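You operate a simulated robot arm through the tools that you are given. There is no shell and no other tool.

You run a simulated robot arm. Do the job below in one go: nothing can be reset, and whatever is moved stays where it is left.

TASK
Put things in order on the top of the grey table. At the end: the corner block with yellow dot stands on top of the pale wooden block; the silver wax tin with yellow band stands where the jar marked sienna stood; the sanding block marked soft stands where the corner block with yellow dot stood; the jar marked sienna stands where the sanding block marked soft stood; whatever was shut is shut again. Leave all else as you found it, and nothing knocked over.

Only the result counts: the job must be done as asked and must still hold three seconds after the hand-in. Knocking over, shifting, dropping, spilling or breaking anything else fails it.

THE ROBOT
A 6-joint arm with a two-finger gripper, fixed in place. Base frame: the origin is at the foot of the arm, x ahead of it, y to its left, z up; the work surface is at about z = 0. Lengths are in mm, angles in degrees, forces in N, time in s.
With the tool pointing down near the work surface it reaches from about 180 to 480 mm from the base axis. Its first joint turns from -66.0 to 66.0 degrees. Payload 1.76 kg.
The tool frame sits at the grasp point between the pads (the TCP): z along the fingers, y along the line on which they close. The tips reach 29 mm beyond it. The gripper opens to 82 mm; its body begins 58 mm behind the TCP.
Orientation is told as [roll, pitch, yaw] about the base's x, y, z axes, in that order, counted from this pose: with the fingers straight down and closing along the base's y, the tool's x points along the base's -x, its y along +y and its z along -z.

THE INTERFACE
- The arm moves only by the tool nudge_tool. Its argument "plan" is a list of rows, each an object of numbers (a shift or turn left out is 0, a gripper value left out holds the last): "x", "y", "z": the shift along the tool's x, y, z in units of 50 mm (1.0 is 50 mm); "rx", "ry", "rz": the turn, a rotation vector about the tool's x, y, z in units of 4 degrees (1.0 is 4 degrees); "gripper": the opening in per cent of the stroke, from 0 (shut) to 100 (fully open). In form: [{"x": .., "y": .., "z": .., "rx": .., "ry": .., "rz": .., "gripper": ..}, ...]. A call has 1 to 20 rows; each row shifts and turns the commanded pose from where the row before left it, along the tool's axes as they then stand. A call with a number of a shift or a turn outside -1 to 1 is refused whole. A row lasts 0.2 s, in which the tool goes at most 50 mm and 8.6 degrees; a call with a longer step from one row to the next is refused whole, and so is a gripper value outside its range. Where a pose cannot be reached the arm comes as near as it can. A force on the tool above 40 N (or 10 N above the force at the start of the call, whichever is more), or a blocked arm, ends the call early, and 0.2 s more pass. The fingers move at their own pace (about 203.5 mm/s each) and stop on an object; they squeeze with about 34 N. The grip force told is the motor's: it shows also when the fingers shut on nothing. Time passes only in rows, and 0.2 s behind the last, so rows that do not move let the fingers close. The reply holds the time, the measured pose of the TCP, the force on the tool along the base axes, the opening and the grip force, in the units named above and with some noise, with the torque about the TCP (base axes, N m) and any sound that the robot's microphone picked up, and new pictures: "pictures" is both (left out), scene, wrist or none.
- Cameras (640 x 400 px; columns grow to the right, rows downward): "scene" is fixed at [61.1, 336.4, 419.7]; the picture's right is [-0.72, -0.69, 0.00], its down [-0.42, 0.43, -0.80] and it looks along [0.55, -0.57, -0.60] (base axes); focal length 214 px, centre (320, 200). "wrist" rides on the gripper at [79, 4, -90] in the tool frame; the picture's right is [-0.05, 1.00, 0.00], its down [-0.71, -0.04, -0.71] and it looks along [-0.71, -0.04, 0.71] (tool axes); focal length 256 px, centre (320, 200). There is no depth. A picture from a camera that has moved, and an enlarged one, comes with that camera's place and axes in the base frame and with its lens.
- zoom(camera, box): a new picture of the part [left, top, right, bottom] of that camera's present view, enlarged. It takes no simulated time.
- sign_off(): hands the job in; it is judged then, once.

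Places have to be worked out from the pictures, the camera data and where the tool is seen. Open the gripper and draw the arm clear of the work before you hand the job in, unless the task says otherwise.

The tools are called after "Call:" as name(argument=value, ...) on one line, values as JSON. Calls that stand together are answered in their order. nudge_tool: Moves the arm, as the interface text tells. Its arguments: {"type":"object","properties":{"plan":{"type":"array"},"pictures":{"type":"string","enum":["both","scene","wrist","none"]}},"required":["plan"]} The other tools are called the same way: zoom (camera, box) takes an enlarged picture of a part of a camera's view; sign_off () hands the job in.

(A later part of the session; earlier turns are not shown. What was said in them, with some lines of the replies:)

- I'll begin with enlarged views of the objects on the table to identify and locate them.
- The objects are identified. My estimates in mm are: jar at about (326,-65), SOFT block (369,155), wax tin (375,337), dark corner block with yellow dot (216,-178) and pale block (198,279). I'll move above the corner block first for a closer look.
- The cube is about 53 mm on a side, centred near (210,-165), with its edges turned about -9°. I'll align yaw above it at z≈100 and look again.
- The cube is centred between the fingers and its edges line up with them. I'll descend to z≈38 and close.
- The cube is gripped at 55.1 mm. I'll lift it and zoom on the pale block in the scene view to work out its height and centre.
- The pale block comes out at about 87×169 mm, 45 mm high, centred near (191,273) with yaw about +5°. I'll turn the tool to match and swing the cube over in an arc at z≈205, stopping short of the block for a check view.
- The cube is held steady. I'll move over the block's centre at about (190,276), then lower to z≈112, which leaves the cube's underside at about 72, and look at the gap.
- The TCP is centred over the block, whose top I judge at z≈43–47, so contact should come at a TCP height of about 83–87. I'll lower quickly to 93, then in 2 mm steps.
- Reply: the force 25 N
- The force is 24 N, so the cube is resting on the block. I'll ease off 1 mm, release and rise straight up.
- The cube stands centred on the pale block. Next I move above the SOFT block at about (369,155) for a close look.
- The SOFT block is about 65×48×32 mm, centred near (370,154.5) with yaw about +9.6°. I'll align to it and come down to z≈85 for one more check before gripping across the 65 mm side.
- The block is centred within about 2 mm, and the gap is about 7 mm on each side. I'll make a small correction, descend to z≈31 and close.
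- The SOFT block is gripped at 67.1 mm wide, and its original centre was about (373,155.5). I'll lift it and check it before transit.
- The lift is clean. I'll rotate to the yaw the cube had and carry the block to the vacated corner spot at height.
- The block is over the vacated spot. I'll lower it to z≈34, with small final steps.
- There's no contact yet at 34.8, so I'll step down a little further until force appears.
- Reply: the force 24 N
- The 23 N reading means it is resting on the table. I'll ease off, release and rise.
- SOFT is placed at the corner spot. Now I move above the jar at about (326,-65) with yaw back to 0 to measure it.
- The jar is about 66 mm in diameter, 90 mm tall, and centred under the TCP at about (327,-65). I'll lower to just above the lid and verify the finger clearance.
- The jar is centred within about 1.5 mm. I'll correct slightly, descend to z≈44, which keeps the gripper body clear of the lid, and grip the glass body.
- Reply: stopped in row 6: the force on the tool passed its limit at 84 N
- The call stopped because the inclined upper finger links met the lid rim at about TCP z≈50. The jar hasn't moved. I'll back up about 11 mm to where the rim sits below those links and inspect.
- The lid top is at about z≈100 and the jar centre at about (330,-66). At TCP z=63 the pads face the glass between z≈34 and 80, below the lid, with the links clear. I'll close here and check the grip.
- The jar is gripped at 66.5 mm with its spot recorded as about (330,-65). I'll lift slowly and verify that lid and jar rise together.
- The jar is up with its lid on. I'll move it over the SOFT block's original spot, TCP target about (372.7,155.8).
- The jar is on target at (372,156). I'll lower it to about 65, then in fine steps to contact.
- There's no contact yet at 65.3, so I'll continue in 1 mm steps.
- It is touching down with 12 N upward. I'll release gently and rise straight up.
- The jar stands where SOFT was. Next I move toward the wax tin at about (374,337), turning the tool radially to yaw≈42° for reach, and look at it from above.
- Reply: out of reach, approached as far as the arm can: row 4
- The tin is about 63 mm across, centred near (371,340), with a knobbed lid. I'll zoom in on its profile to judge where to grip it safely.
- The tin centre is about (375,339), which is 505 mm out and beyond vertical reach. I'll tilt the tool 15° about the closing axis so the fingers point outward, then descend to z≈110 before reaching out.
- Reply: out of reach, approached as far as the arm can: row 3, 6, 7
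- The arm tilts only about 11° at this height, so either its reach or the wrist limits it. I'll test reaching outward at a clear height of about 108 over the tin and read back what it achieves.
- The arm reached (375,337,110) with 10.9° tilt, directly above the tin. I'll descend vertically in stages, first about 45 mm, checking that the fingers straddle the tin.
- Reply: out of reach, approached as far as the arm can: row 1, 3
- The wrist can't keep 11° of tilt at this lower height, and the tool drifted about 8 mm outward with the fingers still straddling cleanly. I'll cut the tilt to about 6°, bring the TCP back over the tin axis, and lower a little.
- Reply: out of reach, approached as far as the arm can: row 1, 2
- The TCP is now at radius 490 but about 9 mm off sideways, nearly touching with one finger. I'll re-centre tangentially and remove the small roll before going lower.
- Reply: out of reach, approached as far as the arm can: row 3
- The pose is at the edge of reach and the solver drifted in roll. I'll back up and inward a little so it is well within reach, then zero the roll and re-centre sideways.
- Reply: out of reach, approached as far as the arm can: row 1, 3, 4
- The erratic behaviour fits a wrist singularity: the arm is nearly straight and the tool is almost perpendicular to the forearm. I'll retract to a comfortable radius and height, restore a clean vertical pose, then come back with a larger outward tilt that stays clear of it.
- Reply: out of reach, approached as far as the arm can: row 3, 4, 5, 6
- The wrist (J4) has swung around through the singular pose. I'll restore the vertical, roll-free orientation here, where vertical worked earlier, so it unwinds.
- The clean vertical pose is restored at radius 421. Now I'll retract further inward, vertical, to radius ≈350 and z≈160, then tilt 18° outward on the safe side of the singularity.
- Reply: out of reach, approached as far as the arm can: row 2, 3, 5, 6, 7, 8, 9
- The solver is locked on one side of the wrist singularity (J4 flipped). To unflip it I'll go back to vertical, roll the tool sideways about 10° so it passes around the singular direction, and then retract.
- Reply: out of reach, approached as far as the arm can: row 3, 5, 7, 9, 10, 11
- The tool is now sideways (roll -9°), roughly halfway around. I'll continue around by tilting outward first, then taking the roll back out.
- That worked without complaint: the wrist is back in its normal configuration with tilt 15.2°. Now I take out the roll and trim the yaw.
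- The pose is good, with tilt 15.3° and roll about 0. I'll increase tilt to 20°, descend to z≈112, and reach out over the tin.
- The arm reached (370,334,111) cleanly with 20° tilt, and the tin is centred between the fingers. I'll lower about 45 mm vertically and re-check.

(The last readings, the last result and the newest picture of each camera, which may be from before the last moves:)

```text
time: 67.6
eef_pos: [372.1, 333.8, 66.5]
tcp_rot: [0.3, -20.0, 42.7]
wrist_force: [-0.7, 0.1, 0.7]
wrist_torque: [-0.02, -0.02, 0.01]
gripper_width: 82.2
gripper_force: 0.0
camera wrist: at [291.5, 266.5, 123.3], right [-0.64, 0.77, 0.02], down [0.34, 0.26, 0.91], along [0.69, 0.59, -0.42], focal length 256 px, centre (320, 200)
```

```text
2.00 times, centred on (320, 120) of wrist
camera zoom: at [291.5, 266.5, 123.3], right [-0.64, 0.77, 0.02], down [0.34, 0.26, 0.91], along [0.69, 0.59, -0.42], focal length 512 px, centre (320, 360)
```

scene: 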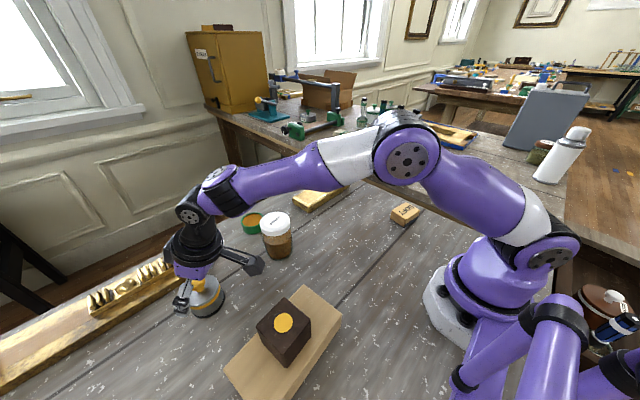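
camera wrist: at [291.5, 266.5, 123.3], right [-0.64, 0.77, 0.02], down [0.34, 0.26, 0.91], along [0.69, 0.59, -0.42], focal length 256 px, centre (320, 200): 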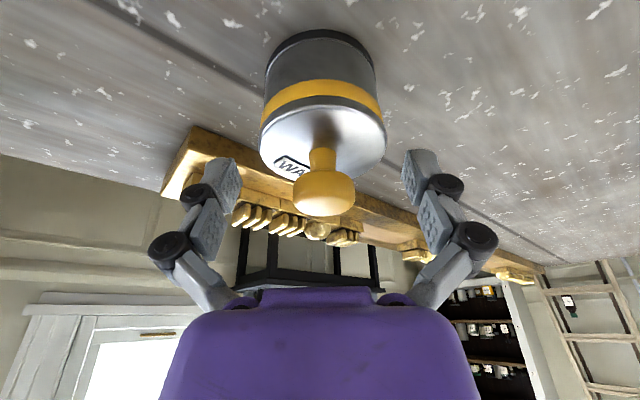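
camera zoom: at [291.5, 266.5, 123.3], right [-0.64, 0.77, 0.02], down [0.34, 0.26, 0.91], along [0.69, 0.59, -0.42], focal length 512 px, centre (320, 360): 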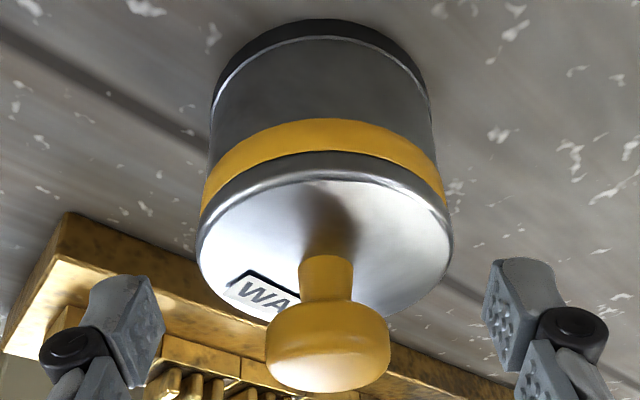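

The fingers straddle the tin evenly. I'll lower to TCP z≈35, with the tips about 4 mm above the table, and close. Then I'll lift only a few millimetres to confirm the body comes up with the lid.

Call:
nudge_tool(plan=[{"x": 0.07, "z": 0.2, "gripper": 100}, {"x": 0.07, "z": 0.2}, {"x": 0.07, "z": 0.19}, {}], pictures="both")

Call:
zoom(camera="scene", box=[130, 220, 270, 330])

Call:
zoom(camera="wrist", box=[180, 60, 460, 260])

```text
time: 68.6
eef_pos: [371.2, 335.3, 34.2]
tcp_rot: [0.3, -20.1, 42.6]
wrist_force: [-0.5, -0.7, 0.2]
wrist_torque: [0.02, -0.01, -0.01]
gripper_width: 82.1
gripper_force: 0.0
camera wrist: at [291.2, 267.2, 91.7], right [-0.64, 0.77, 0.02], down [0.34, 0.26, 0.91], along [0.69, 0.59, -0.42], focal length 256 px, centre (320, 200)
```

scene: 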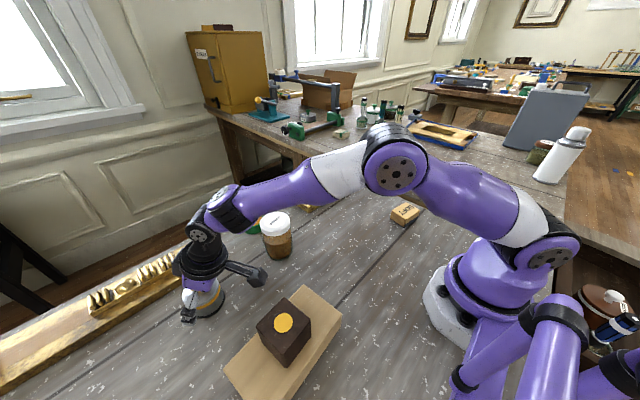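
wrist: 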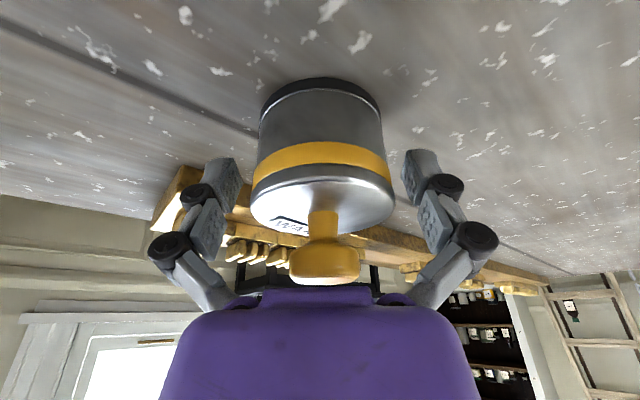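

```text
3.64 times, centred on (200, 275) of scene
camera zoom: at [61.1, 336.4, 419.7], right [-0.72, -0.69, 0.0], down [-0.42, 0.43, -0.8], along [0.55, -0.57, -0.6], focal length 780 px, centre (756, -73)
```

zoom: 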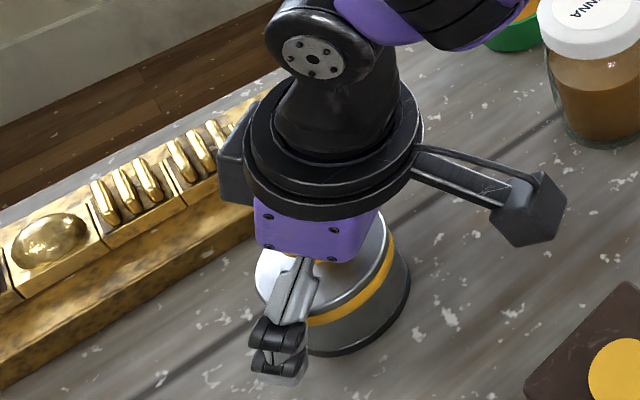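

```text
2.00 times, centred on (320, 160) of wrist
camera zoom: at [291.2, 267.2, 91.7], right [-0.64, 0.77, 0.02], down [0.34, 0.26, 0.91], along [0.69, 0.59, -0.42], focal length 512 px, centre (320, 280)
```

zoom: 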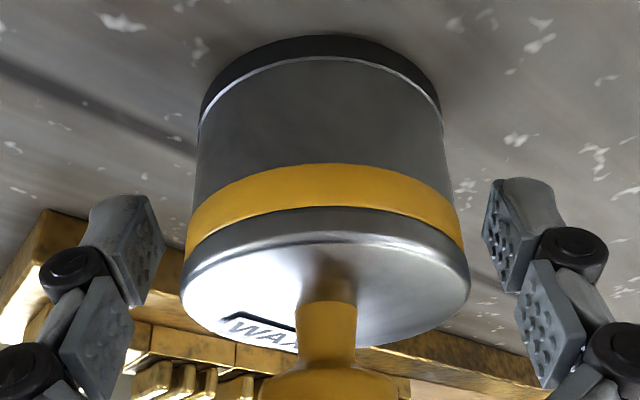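

The fingers are centred around the tin and clear of the gilded moulding. I'll close now.

Call:
nudge_tool(plan=[{"gripper": 85}, {"gripper": 0}, {}, {}], pictures="wrist")

Call:
zoom(camera="wrist", box=[180, 60, 460, 260])

```text
time: 69.6
eef_pos: [371.9, 335.9, 35.3]
tcp_rot: [0.3, -20.1, 42.6]
wrist_force: [-2.7, 2.2, 11.5]
wrist_torque: [0.22, 0.33, 0.05]
gripper_width: 57.4
gripper_force: 34.0
camera wrist: at [291.4, 267.5, 92.5], right [-0.64, 0.77, 0.02], down [0.34, 0.25, 0.91], along [0.69, 0.59, -0.42], focal length 256 px, centre (320, 200)
```

wrist: 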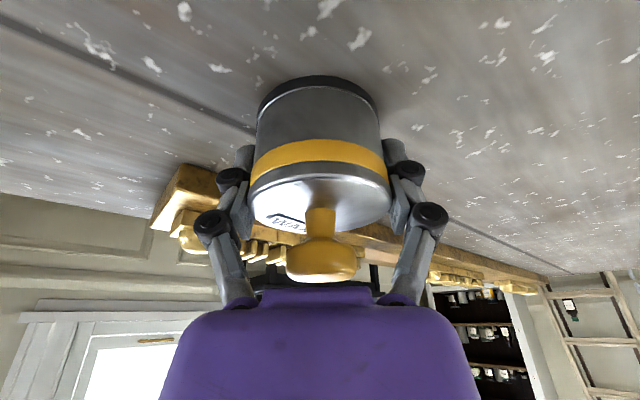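

```text
2.00 times, centred on (320, 160) of wrist
camera zoom: at [291.4, 267.5, 92.5], right [-0.64, 0.77, 0.02], down [0.34, 0.25, 0.91], along [0.69, 0.59, -0.42], focal length 512 px, centre (320, 280)
```

zoom: 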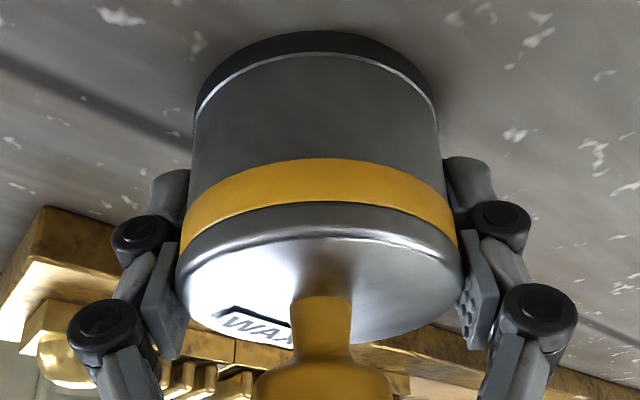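

It gripped at 57.4 mm, narrower than the lid rim, so the pads are on the tin's body. I'll test-lift about 8 mm and look.

Call:
nudge_tool(plan=[{"x": -0.027, "z": -0.075, "gripper": 0}, {"x": -0.027, "z": -0.075}, {}], pictures="both")

Call:
zoom(camera="wrist", box=[180, 60, 460, 260])

Call:
zoom(camera="scene", box=[130, 220, 270, 330])

```text
time: 70.4
eef_pos: [371.5, 334.6, 41.9]
tcp_rot: [0.3, -19.8, 42.6]
wrist_force: [-0.3, -0.3, -4.9]
wrist_torque: [0.02, -0.06, -0.01]
gripper_width: 57.2
gripper_force: 33.8
camera wrist: at [291.1, 266.6, 99.7], right [-0.64, 0.77, 0.02], down [0.34, 0.26, 0.91], along [0.69, 0.59, -0.42], focal length 256 px, centre (320, 200)
```

scene: 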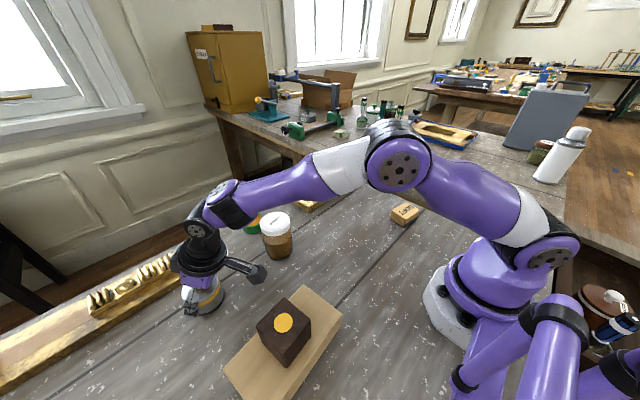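
wrist: 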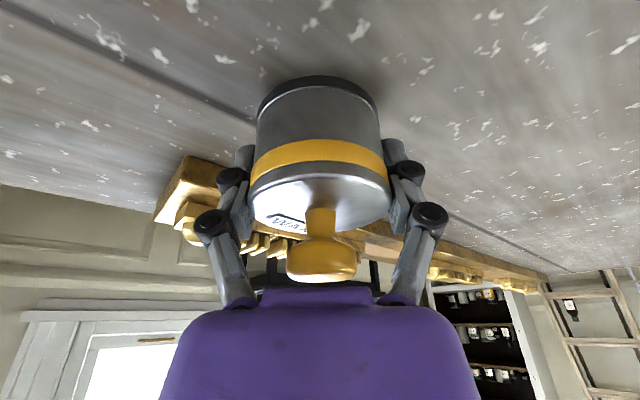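

```text
2.00 times, centred on (320, 160) of wrist
camera zoom: at [291.1, 266.6, 99.7], right [-0.64, 0.77, 0.02], down [0.34, 0.26, 0.91], along [0.69, 0.59, -0.42], focal length 512 px, centre (320, 280)
```

zoom: 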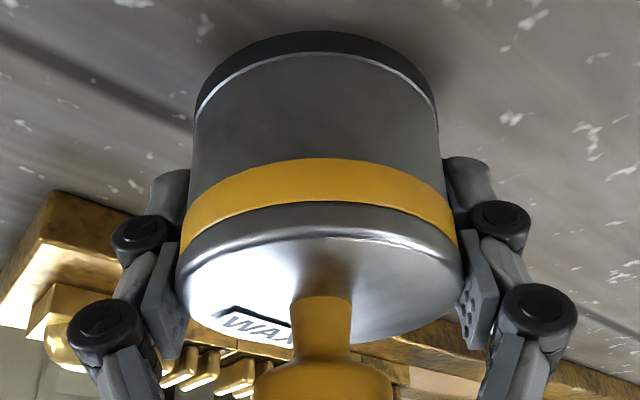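

```text
3.64 times, centred on (200, 275) of scene
camera zoom: at [61.2, 336.4, 419.6], right [-0.72, -0.69, 0.0], down [-0.42, 0.43, -0.8], along [0.55, -0.57, -0.6], focal length 780 px, centre (756, -73)
```

zoom: 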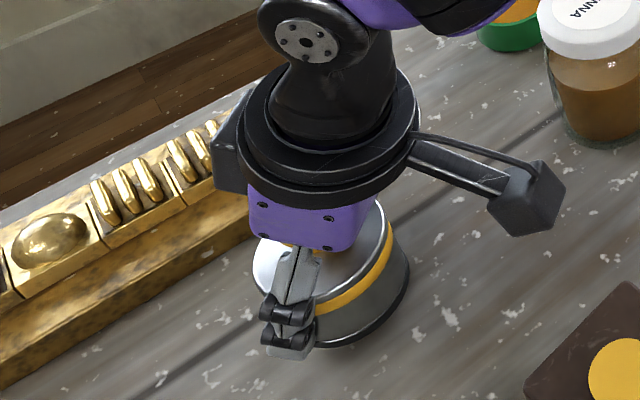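

The whole tin rose with the lid, with 4.9 N of weight on the wrist, so the body grip is good. I'll lift and draw it inward to radius ≈333, z≈190, keeping the same 20° tilt so the tin stays level.

Call:
nudge_tool(plan=[{"x": -0.205, "z": -0.564, "gripper": 0}, {"x": -0.205, "z": -0.564}, {"x": 0.403, "z": -0.53}, {"x": 0.403, "z": -0.53}, {"x": 0.403, "z": -0.53}, {"x": 0.403, "z": -0.53}, {"x": 0.403, "z": -0.53}, {"x": 0.526, "z": -0.1915}, {}], pictures="both")

```text
time: 72.4
eef_pos: [247.3, 220.4, 192.1]
tcp_rot: [0.3, -20.0, 42.6]
wrist_force: [-0.7, -0.1, -4.8]
wrist_torque: [0.02, 0.0, 0.02]
gripper_width: 57.6
gripper_force: 33.6
camera wrist: at [166.8, 152.0, 249.9], right [-0.64, 0.77, 0.02], down [0.34, 0.26, 0.91], along [0.69, 0.59, -0.42], focal length 256 px, centre (320, 200)
```

scene: 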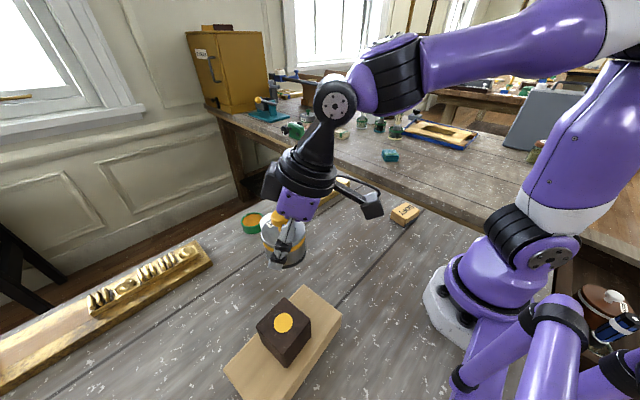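
wrist: 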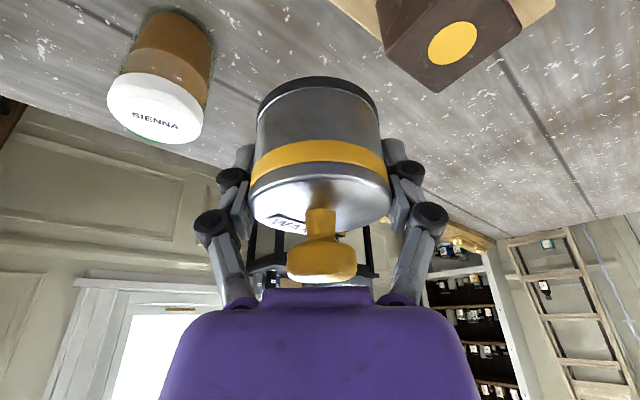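

The tin is held level and clear. I'll swing it on an arc about the base to azimuth ≈-11°, turning about the vertical so the tilt stays in the radial plane.

Call:
nudge_tool(plan=[{"x": 0.0122, "y": -0.4166, "z": -0.0045, "rx": 0.3067, "rz": 0.8427, "gripper": 0}, {"x": 0.0122, "y": -0.4166, "z": -0.0045, "rx": 0.3067, "rz": 0.8427}, {"x": 0.0122, "y": -0.4166, "z": -0.0045, "rx": 0.3067, "rz": 0.8427}, {"x": 0.0122, "y": -0.4166, "z": -0.0045, "rx": 0.3067, "rz": 0.8427}, {"x": 0.0122, "y": -0.4166, "z": -0.0045, "rx": 0.3067, "rz": 0.8427}, {"x": 0.0122, "y": -0.4166, "z": -0.0045, "rx": 0.3067, "rz": 0.8427}, {"x": 0.0122, "y": -0.4166, "z": -0.0045, "rx": 0.3067, "rz": 0.8427}, {"x": 0.0122, "y": -0.4166, "z": -0.0045, "rx": 0.3067, "rz": 0.8427}, {"x": 0.0122, "y": -0.4166, "z": -0.0045, "rx": 0.3067, "rz": 0.8427}, {"x": 0.0122, "y": -0.4166, "z": -0.0045, "rx": 0.3067, "rz": 0.8427}, {"x": 0.0122, "y": -0.4166, "z": -0.0045, "rx": 0.3067, "rz": 0.8427}, {"x": 0.0122, "y": -0.4166, "z": -0.0045, "rx": 0.3067, "rz": 0.8427}, {"x": 0.0122, "y": -0.4166, "z": -0.0045, "rx": 0.3067, "rz": 0.8427}, {"x": 0.0122, "y": -0.4166, "z": -0.0045, "rx": 0.3067, "rz": 0.8427}, {"x": 0.0122, "y": -0.4166, "z": -0.0045, "rx": 0.3067, "rz": 0.8427}, {}], pictures="both")

```text
time: 75.8
eef_pos: [329.6, -69.5, 191.8]
tcp_rot: [0.2, -19.9, -11.2]
wrist_force: [-0.9, -0.3, -5.4]
wrist_torque: [0.0, -0.02, 0.0]
gripper_width: 57.7
gripper_force: 33.5
camera wrist: at [227.6, -44.9, 249.0], right [0.24, 0.97, 0.02], down [0.41, -0.12, 0.9], along [0.88, -0.21, -0.43], focal length 256 px, centre (320, 200)
```

scene: 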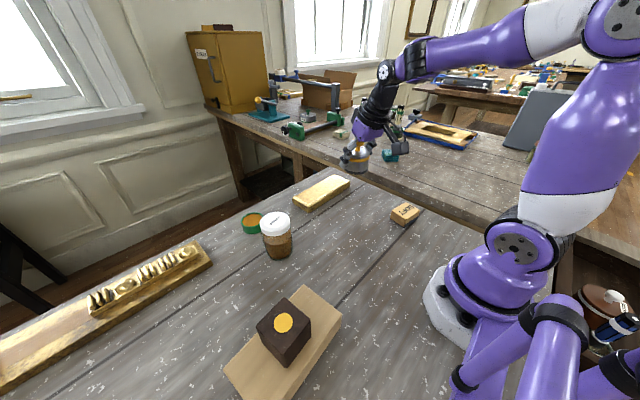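
wrist: 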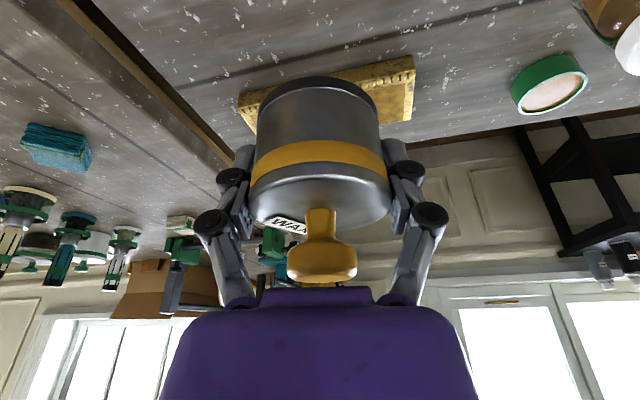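

The tin is over the jar's old spot to within a few mm. I'll correct by (-2,+5) mm and descend to z≈47.

Call:
nudge_tool(plan=[{"x": 0.209, "y": 0.0176, "z": 0.541, "gripper": 0}, {"x": 0.209, "y": 0.0176, "z": 0.541}, {"x": 0.209, "y": 0.0176, "z": 0.541}, {"x": 0.209, "y": 0.0176, "z": 0.541}, {"x": 0.209, "y": 0.0176, "z": 0.541}, {}], pictures="both")

Call:
zoom(camera="scene", box=[290, 150, 430, 250])

```text
time: 77.2
eef_pos: [327.8, -64.1, 46.9]
tcp_rot: [0.1, -19.8, -11.2]
wrist_force: [0.6, -0.3, -5.2]
wrist_torque: [0.0, 0.02, -0.02]
gripper_width: 57.5
gripper_force: 33.9
camera wrist: at [225.6, -39.2, 104.2], right [0.24, 0.97, 0.02], down [0.41, -0.12, 0.9], along [0.88, -0.21, -0.43], focal length 256 px, centre (320, 200)
```

scene: 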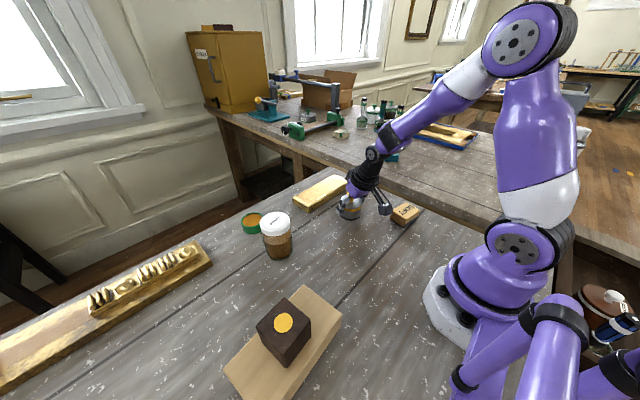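
wrist: 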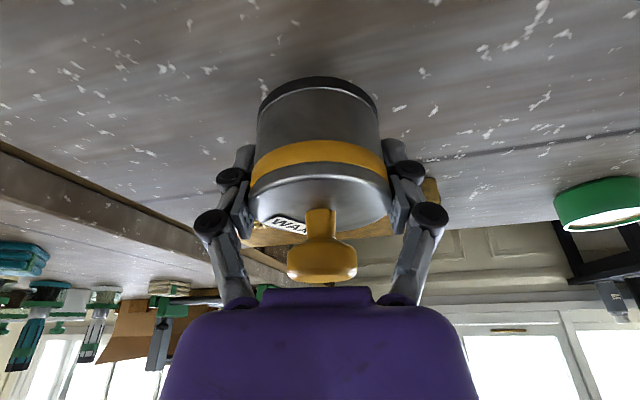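

```text
4.00 times, centred on (360, 200) of scene
camera zoom: at [61.2, 336.4, 419.7], right [-0.72, -0.69, 0.0], down [-0.42, 0.43, -0.8], along [0.55, -0.57, -0.6], focal length 858 px, centre (160, 200)
```

zoom: 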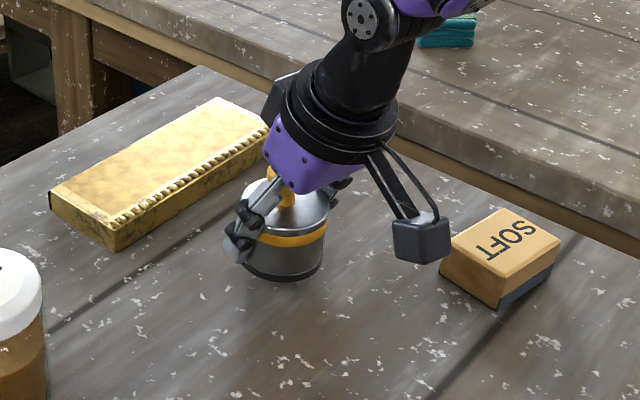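

The tin is about 12 mm above the table and level, and by comparison with the earlier jar image about 3 mm off. I'll nudge by (+2,+2) and lower to near contact.

Call:
nudge_tool(plan=[{"x": 0.032, "y": 0.047, "z": 0.18, "gripper": 0}, {}, {"x": 0.0103, "z": 0.0282}, {}], pictures="none")

```text
time: 78.2
eef_pos: [330.7, -62.6, 36.2]
tcp_rot: [0.1, -19.7, -11.2]
wrist_force: [0.7, -0.7, -4.7]
wrist_torque: [-0.02, 0.01, -0.01]
gripper_width: 57.4
gripper_force: 34.4
```

There's no contact yet at 36.2, so I'll step down in 1 mm increments.

Call:
nudge_tool(plan=[{"x": 0.0068, "z": 0.0188, "gripper": 0}, {}], pictures="none")

Call:
nudge_tool(plan=[{"x": 0.0068, "z": 0.0188, "gripper": 0}, {}], pictures="none")

```text
time: 78.8
eef_pos: [331.7, -62.0, 35.5]
tcp_rot: [0.1, -19.8, -11.2]
wrist_force: [-5.1, 0.5, 9.8]
wrist_torque: [0.28, -0.01, 0.07]
gripper_width: 57.4
gripper_force: 34.2
```

```text
time: 79.4
eef_pos: [331.4, -60.7, 34.8]
tcp_rot: [0.1, -19.9, -11.2]
wrist_force: [-6.5, 1.1, 18.8]
wrist_torque: [0.32, -0.18, 0.17]
gripper_width: 57.7
gripper_force: 33.9
```

It is resting with 19 N on the wrist. Before releasing, I'll compare its position with the jar's earlier picture.

Call:
nudge_tool(plan=[{"x": -0.0068, "z": -0.0188, "gripper": 0}, {}], pictures="scene")

Call:
zoom(camera="scene", box=[280, 150, 440, 250])

```text
time: 80.0
eef_pos: [330.5, -61.6, 34.5]
tcp_rot: [0.1, -19.8, -11.2]
wrist_force: [3.1, -0.1, 2.2]
wrist_torque: [0.07, -0.22, -0.05]
gripper_width: 57.3
gripper_force: 33.9
```

scene: 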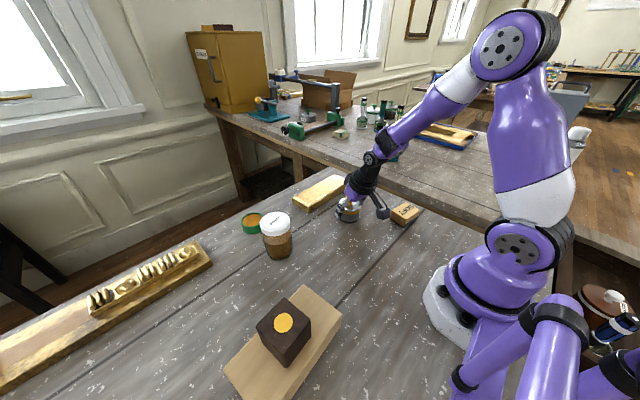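

```text
4.00 times, centred on (360, 200) of scene
camera zoom: at [61.1, 336.4, 419.7], right [-0.72, -0.69, 0.0], down [-0.42, 0.43, -0.8], along [0.55, -0.57, -0.6], focal length 858 px, centre (160, 200)
```

zoom: 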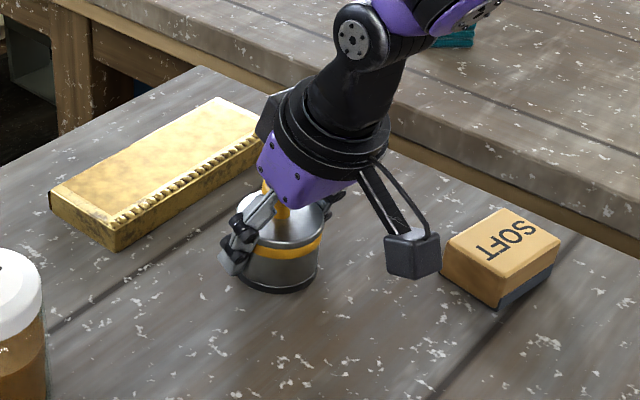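

The base location matches the earlier jar footprint to within about 2 mm. I'll release and rise vertically, keeping the tilt until clear.

Call:
nudge_tool(plan=[{"gripper": 0}, {"gripper": 100}, {}, {}, {"x": -0.07, "z": -0.19}, {"x": -0.137, "z": -0.376}, {"x": -0.205, "z": -0.564}, {"x": -0.205, "z": -0.564}, {"x": -0.205, "z": -0.564}, {"x": -0.205, "z": -0.564}, {}], pictures="both")

Call:
zoom(camera="scene", box=[280, 150, 440, 250])

```text
time: 82.4
eef_pos: [330.0, -63.7, 183.8]
tcp_rot: [0.0, -19.8, -11.1]
wrist_force: [0.4, 0.3, -0.2]
wrist_torque: [0.03, 0.02, 0.02]
gripper_width: 82.2
gripper_force: 0.0
camera wrist: at [227.5, -38.8, 241.8], right [0.24, 0.97, 0.02], down [0.41, -0.12, 0.9], along [0.88, -0.21, -0.43], focal length 256 px, centre (320, 200)
```

scene: 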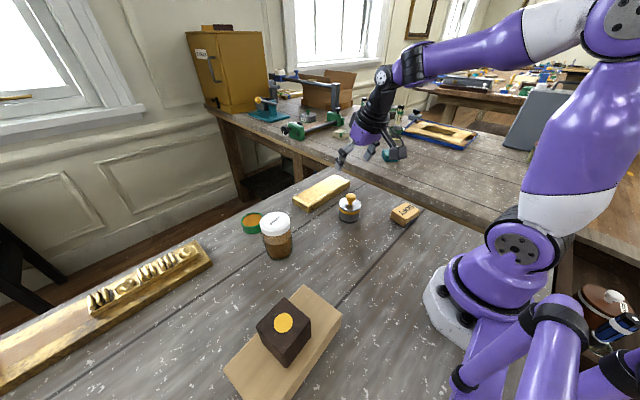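
wrist: 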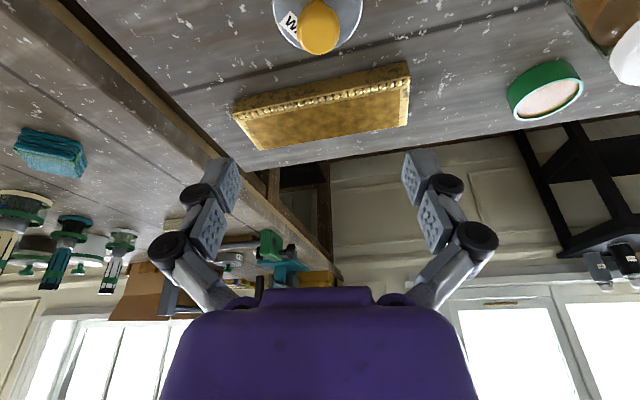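

```text
4.00 times, centred on (360, 200) of scene
camera zoom: at [61.1, 336.4, 419.7], right [-0.72, -0.69, 0.0], down [-0.42, 0.43, -0.8], along [0.55, -0.57, -0.6], focal length 858 px, centre (160, 200)
```

zoom: 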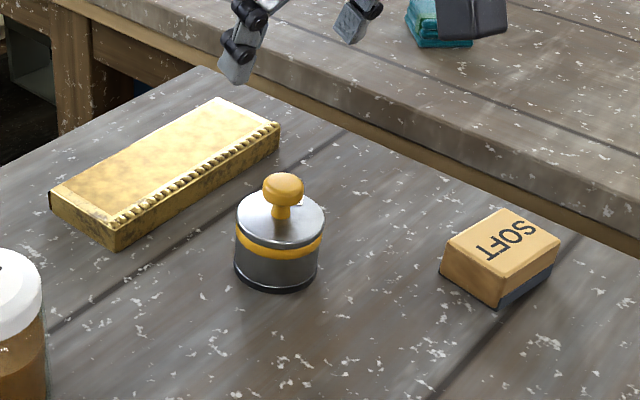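

The tin stands upright on the jar's old spot. I'll check the rest of the scene against the first pictures and raise the arm clear, back to vertical.

Call:
nudge_tool(plan=[{"x": 0.3, "z": -0.6, "gripper": 100}, {"x": 0.3, "z": -0.6}, {"x": 0.3, "z": -0.6}, {"ry": 0.99}, {"ry": 0.99}, {"ry": 0.99}, {"ry": 0.99}, {"ry": 0.99}, {}], pictures="both")

Call:
zoom(camera="scene", box=[220, 160, 440, 298])

Call:
zoom(camera="scene", box=[60, 230, 380, 400])

```text
time: 84.4
eef_pos: [259.0, -49.0, 254.0]
tcp_rot: [0.1, -0.1, -11.2]
wrist_force: [0.1, 0.0, -1.2]
wrist_torque: [0.0, 0.03, -0.02]
gripper_width: 82.1
gripper_force: 0.0
camera wrist: at [181.5, -29.1, 344.4], right [0.25, 0.97, 0.0], down [0.69, -0.18, 0.71], along [0.69, -0.17, -0.71], focal length 256 px, centre (320, 200)
```

scene: 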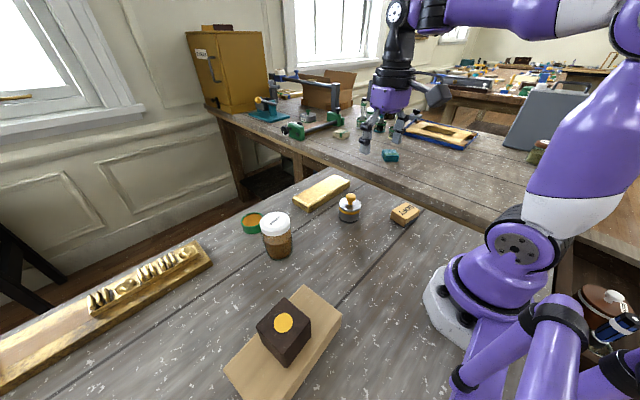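
wrist: 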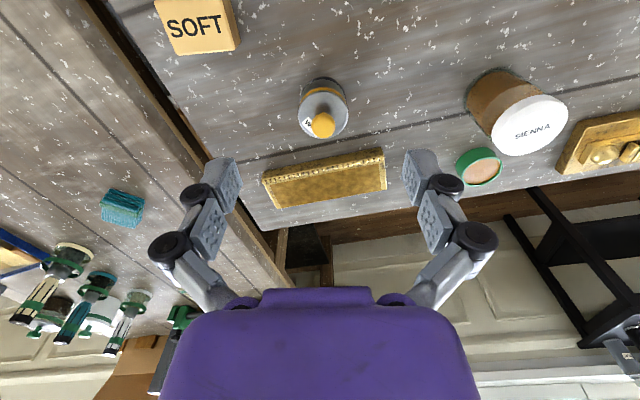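

```text
2.90 times, centred on (330, 229) of scene
camera zoom: at [61.2, 336.4, 419.7], right [-0.72, -0.69, 0.0], down [-0.42, 0.43, -0.8], along [0.55, -0.57, -0.6], focal length 622 px, centre (291, 116)
```

zoom: 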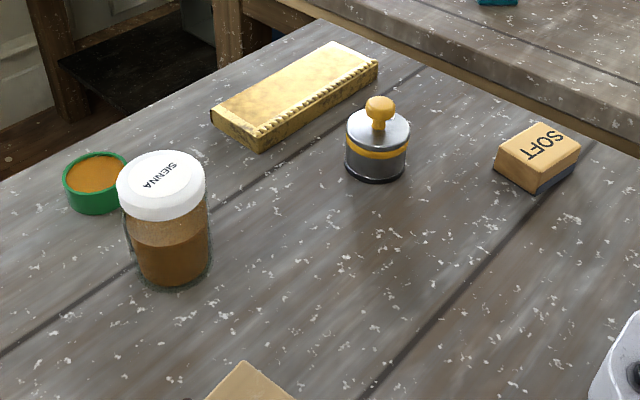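

```text
2.00 times, centred on (220, 315) of scene
camera zoom: at [61.2, 336.4, 419.7], right [-0.72, -0.69, 0.0], down [-0.42, 0.43, -0.8], along [0.55, -0.57, -0.6], focal length 429 px, centre (520, -30)
```

zoom: 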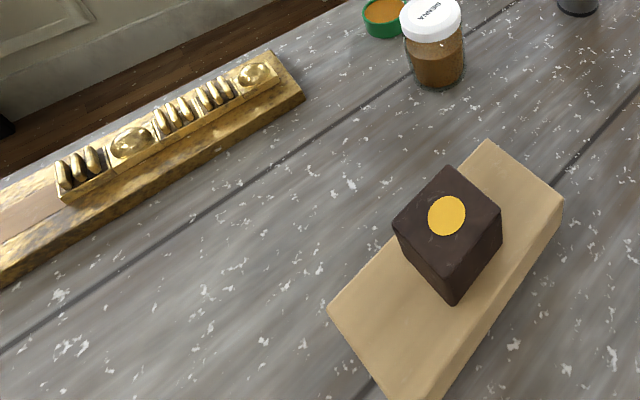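

All four items are placed: cube on the pale block, jar at SOFT's spot, SOFT at the cube's spot, tin at the jar's spot. The moulding, gilded bar, green dish and pale block match the first pictures. I'll raise the arm a little more and let things settle before handing in.

Call:
nudge_tool(plan=[{"z": -0.5, "gripper": 100}, {"z": -0.5}, {}, {}, {}], pictures="both")

```text
time: 85.6
eef_pos: [258.2, -49.1, 304.9]
tcp_rot: [0.1, -0.1, -11.2]
wrist_force: [0.2, 0.0, 0.5]
wrist_torque: [0.01, 0.0, 0.0]
gripper_width: 81.8
gripper_force: 0.1
camera wrist: at [181.0, -29.1, 394.5], right [0.25, 0.97, 0.0], down [0.69, -0.17, 0.71], along [0.69, -0.17, -0.71], focal length 256 px, centre (320, 200)
```

scene: 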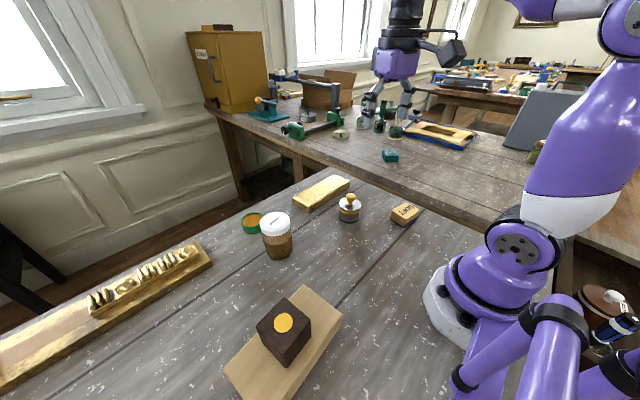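
wrist: 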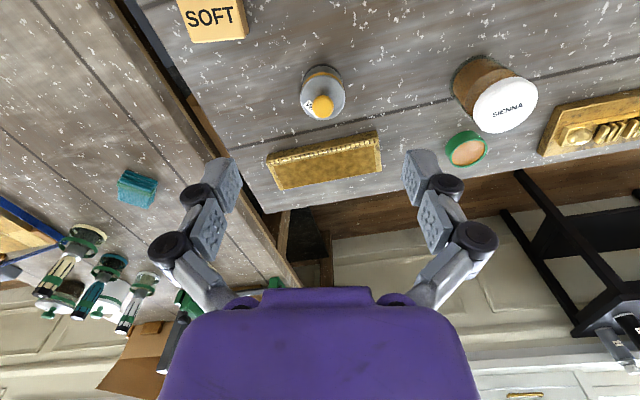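

Everything is standing still in its intended place, the lids are on, the gripper is open and the arm is clear. I'm handing in.

Call:
sign_off()

```text
The job is handed in.
```

The job is handed in, with all four items placed as asked:

- **Corner block with yellow dot:** it stands centred on top of the pale wooden block.
- **Sanding block marked soft:** it stands where the corner block was.
- **Jar marked sienna:** it stands where the sanding block was, with its lid on.
- **Silver wax tin with yellow band:** it stands where the jar was, with its lid on.

By the camera views, the jar and tin are within a few millimetres of the spots they replaced, and the sanding block sits on the corner block's old spot. The gilded bar, the carved moulding, the green dish and the pale block look the same as in the first pictures. Nothing was knocked over.

The finger links pressed down on the jar's lid on my first attempt to grip it, and the force reading peaked at 84 N. The jar did not move and looked unharmed, and I gripped it higher after that.
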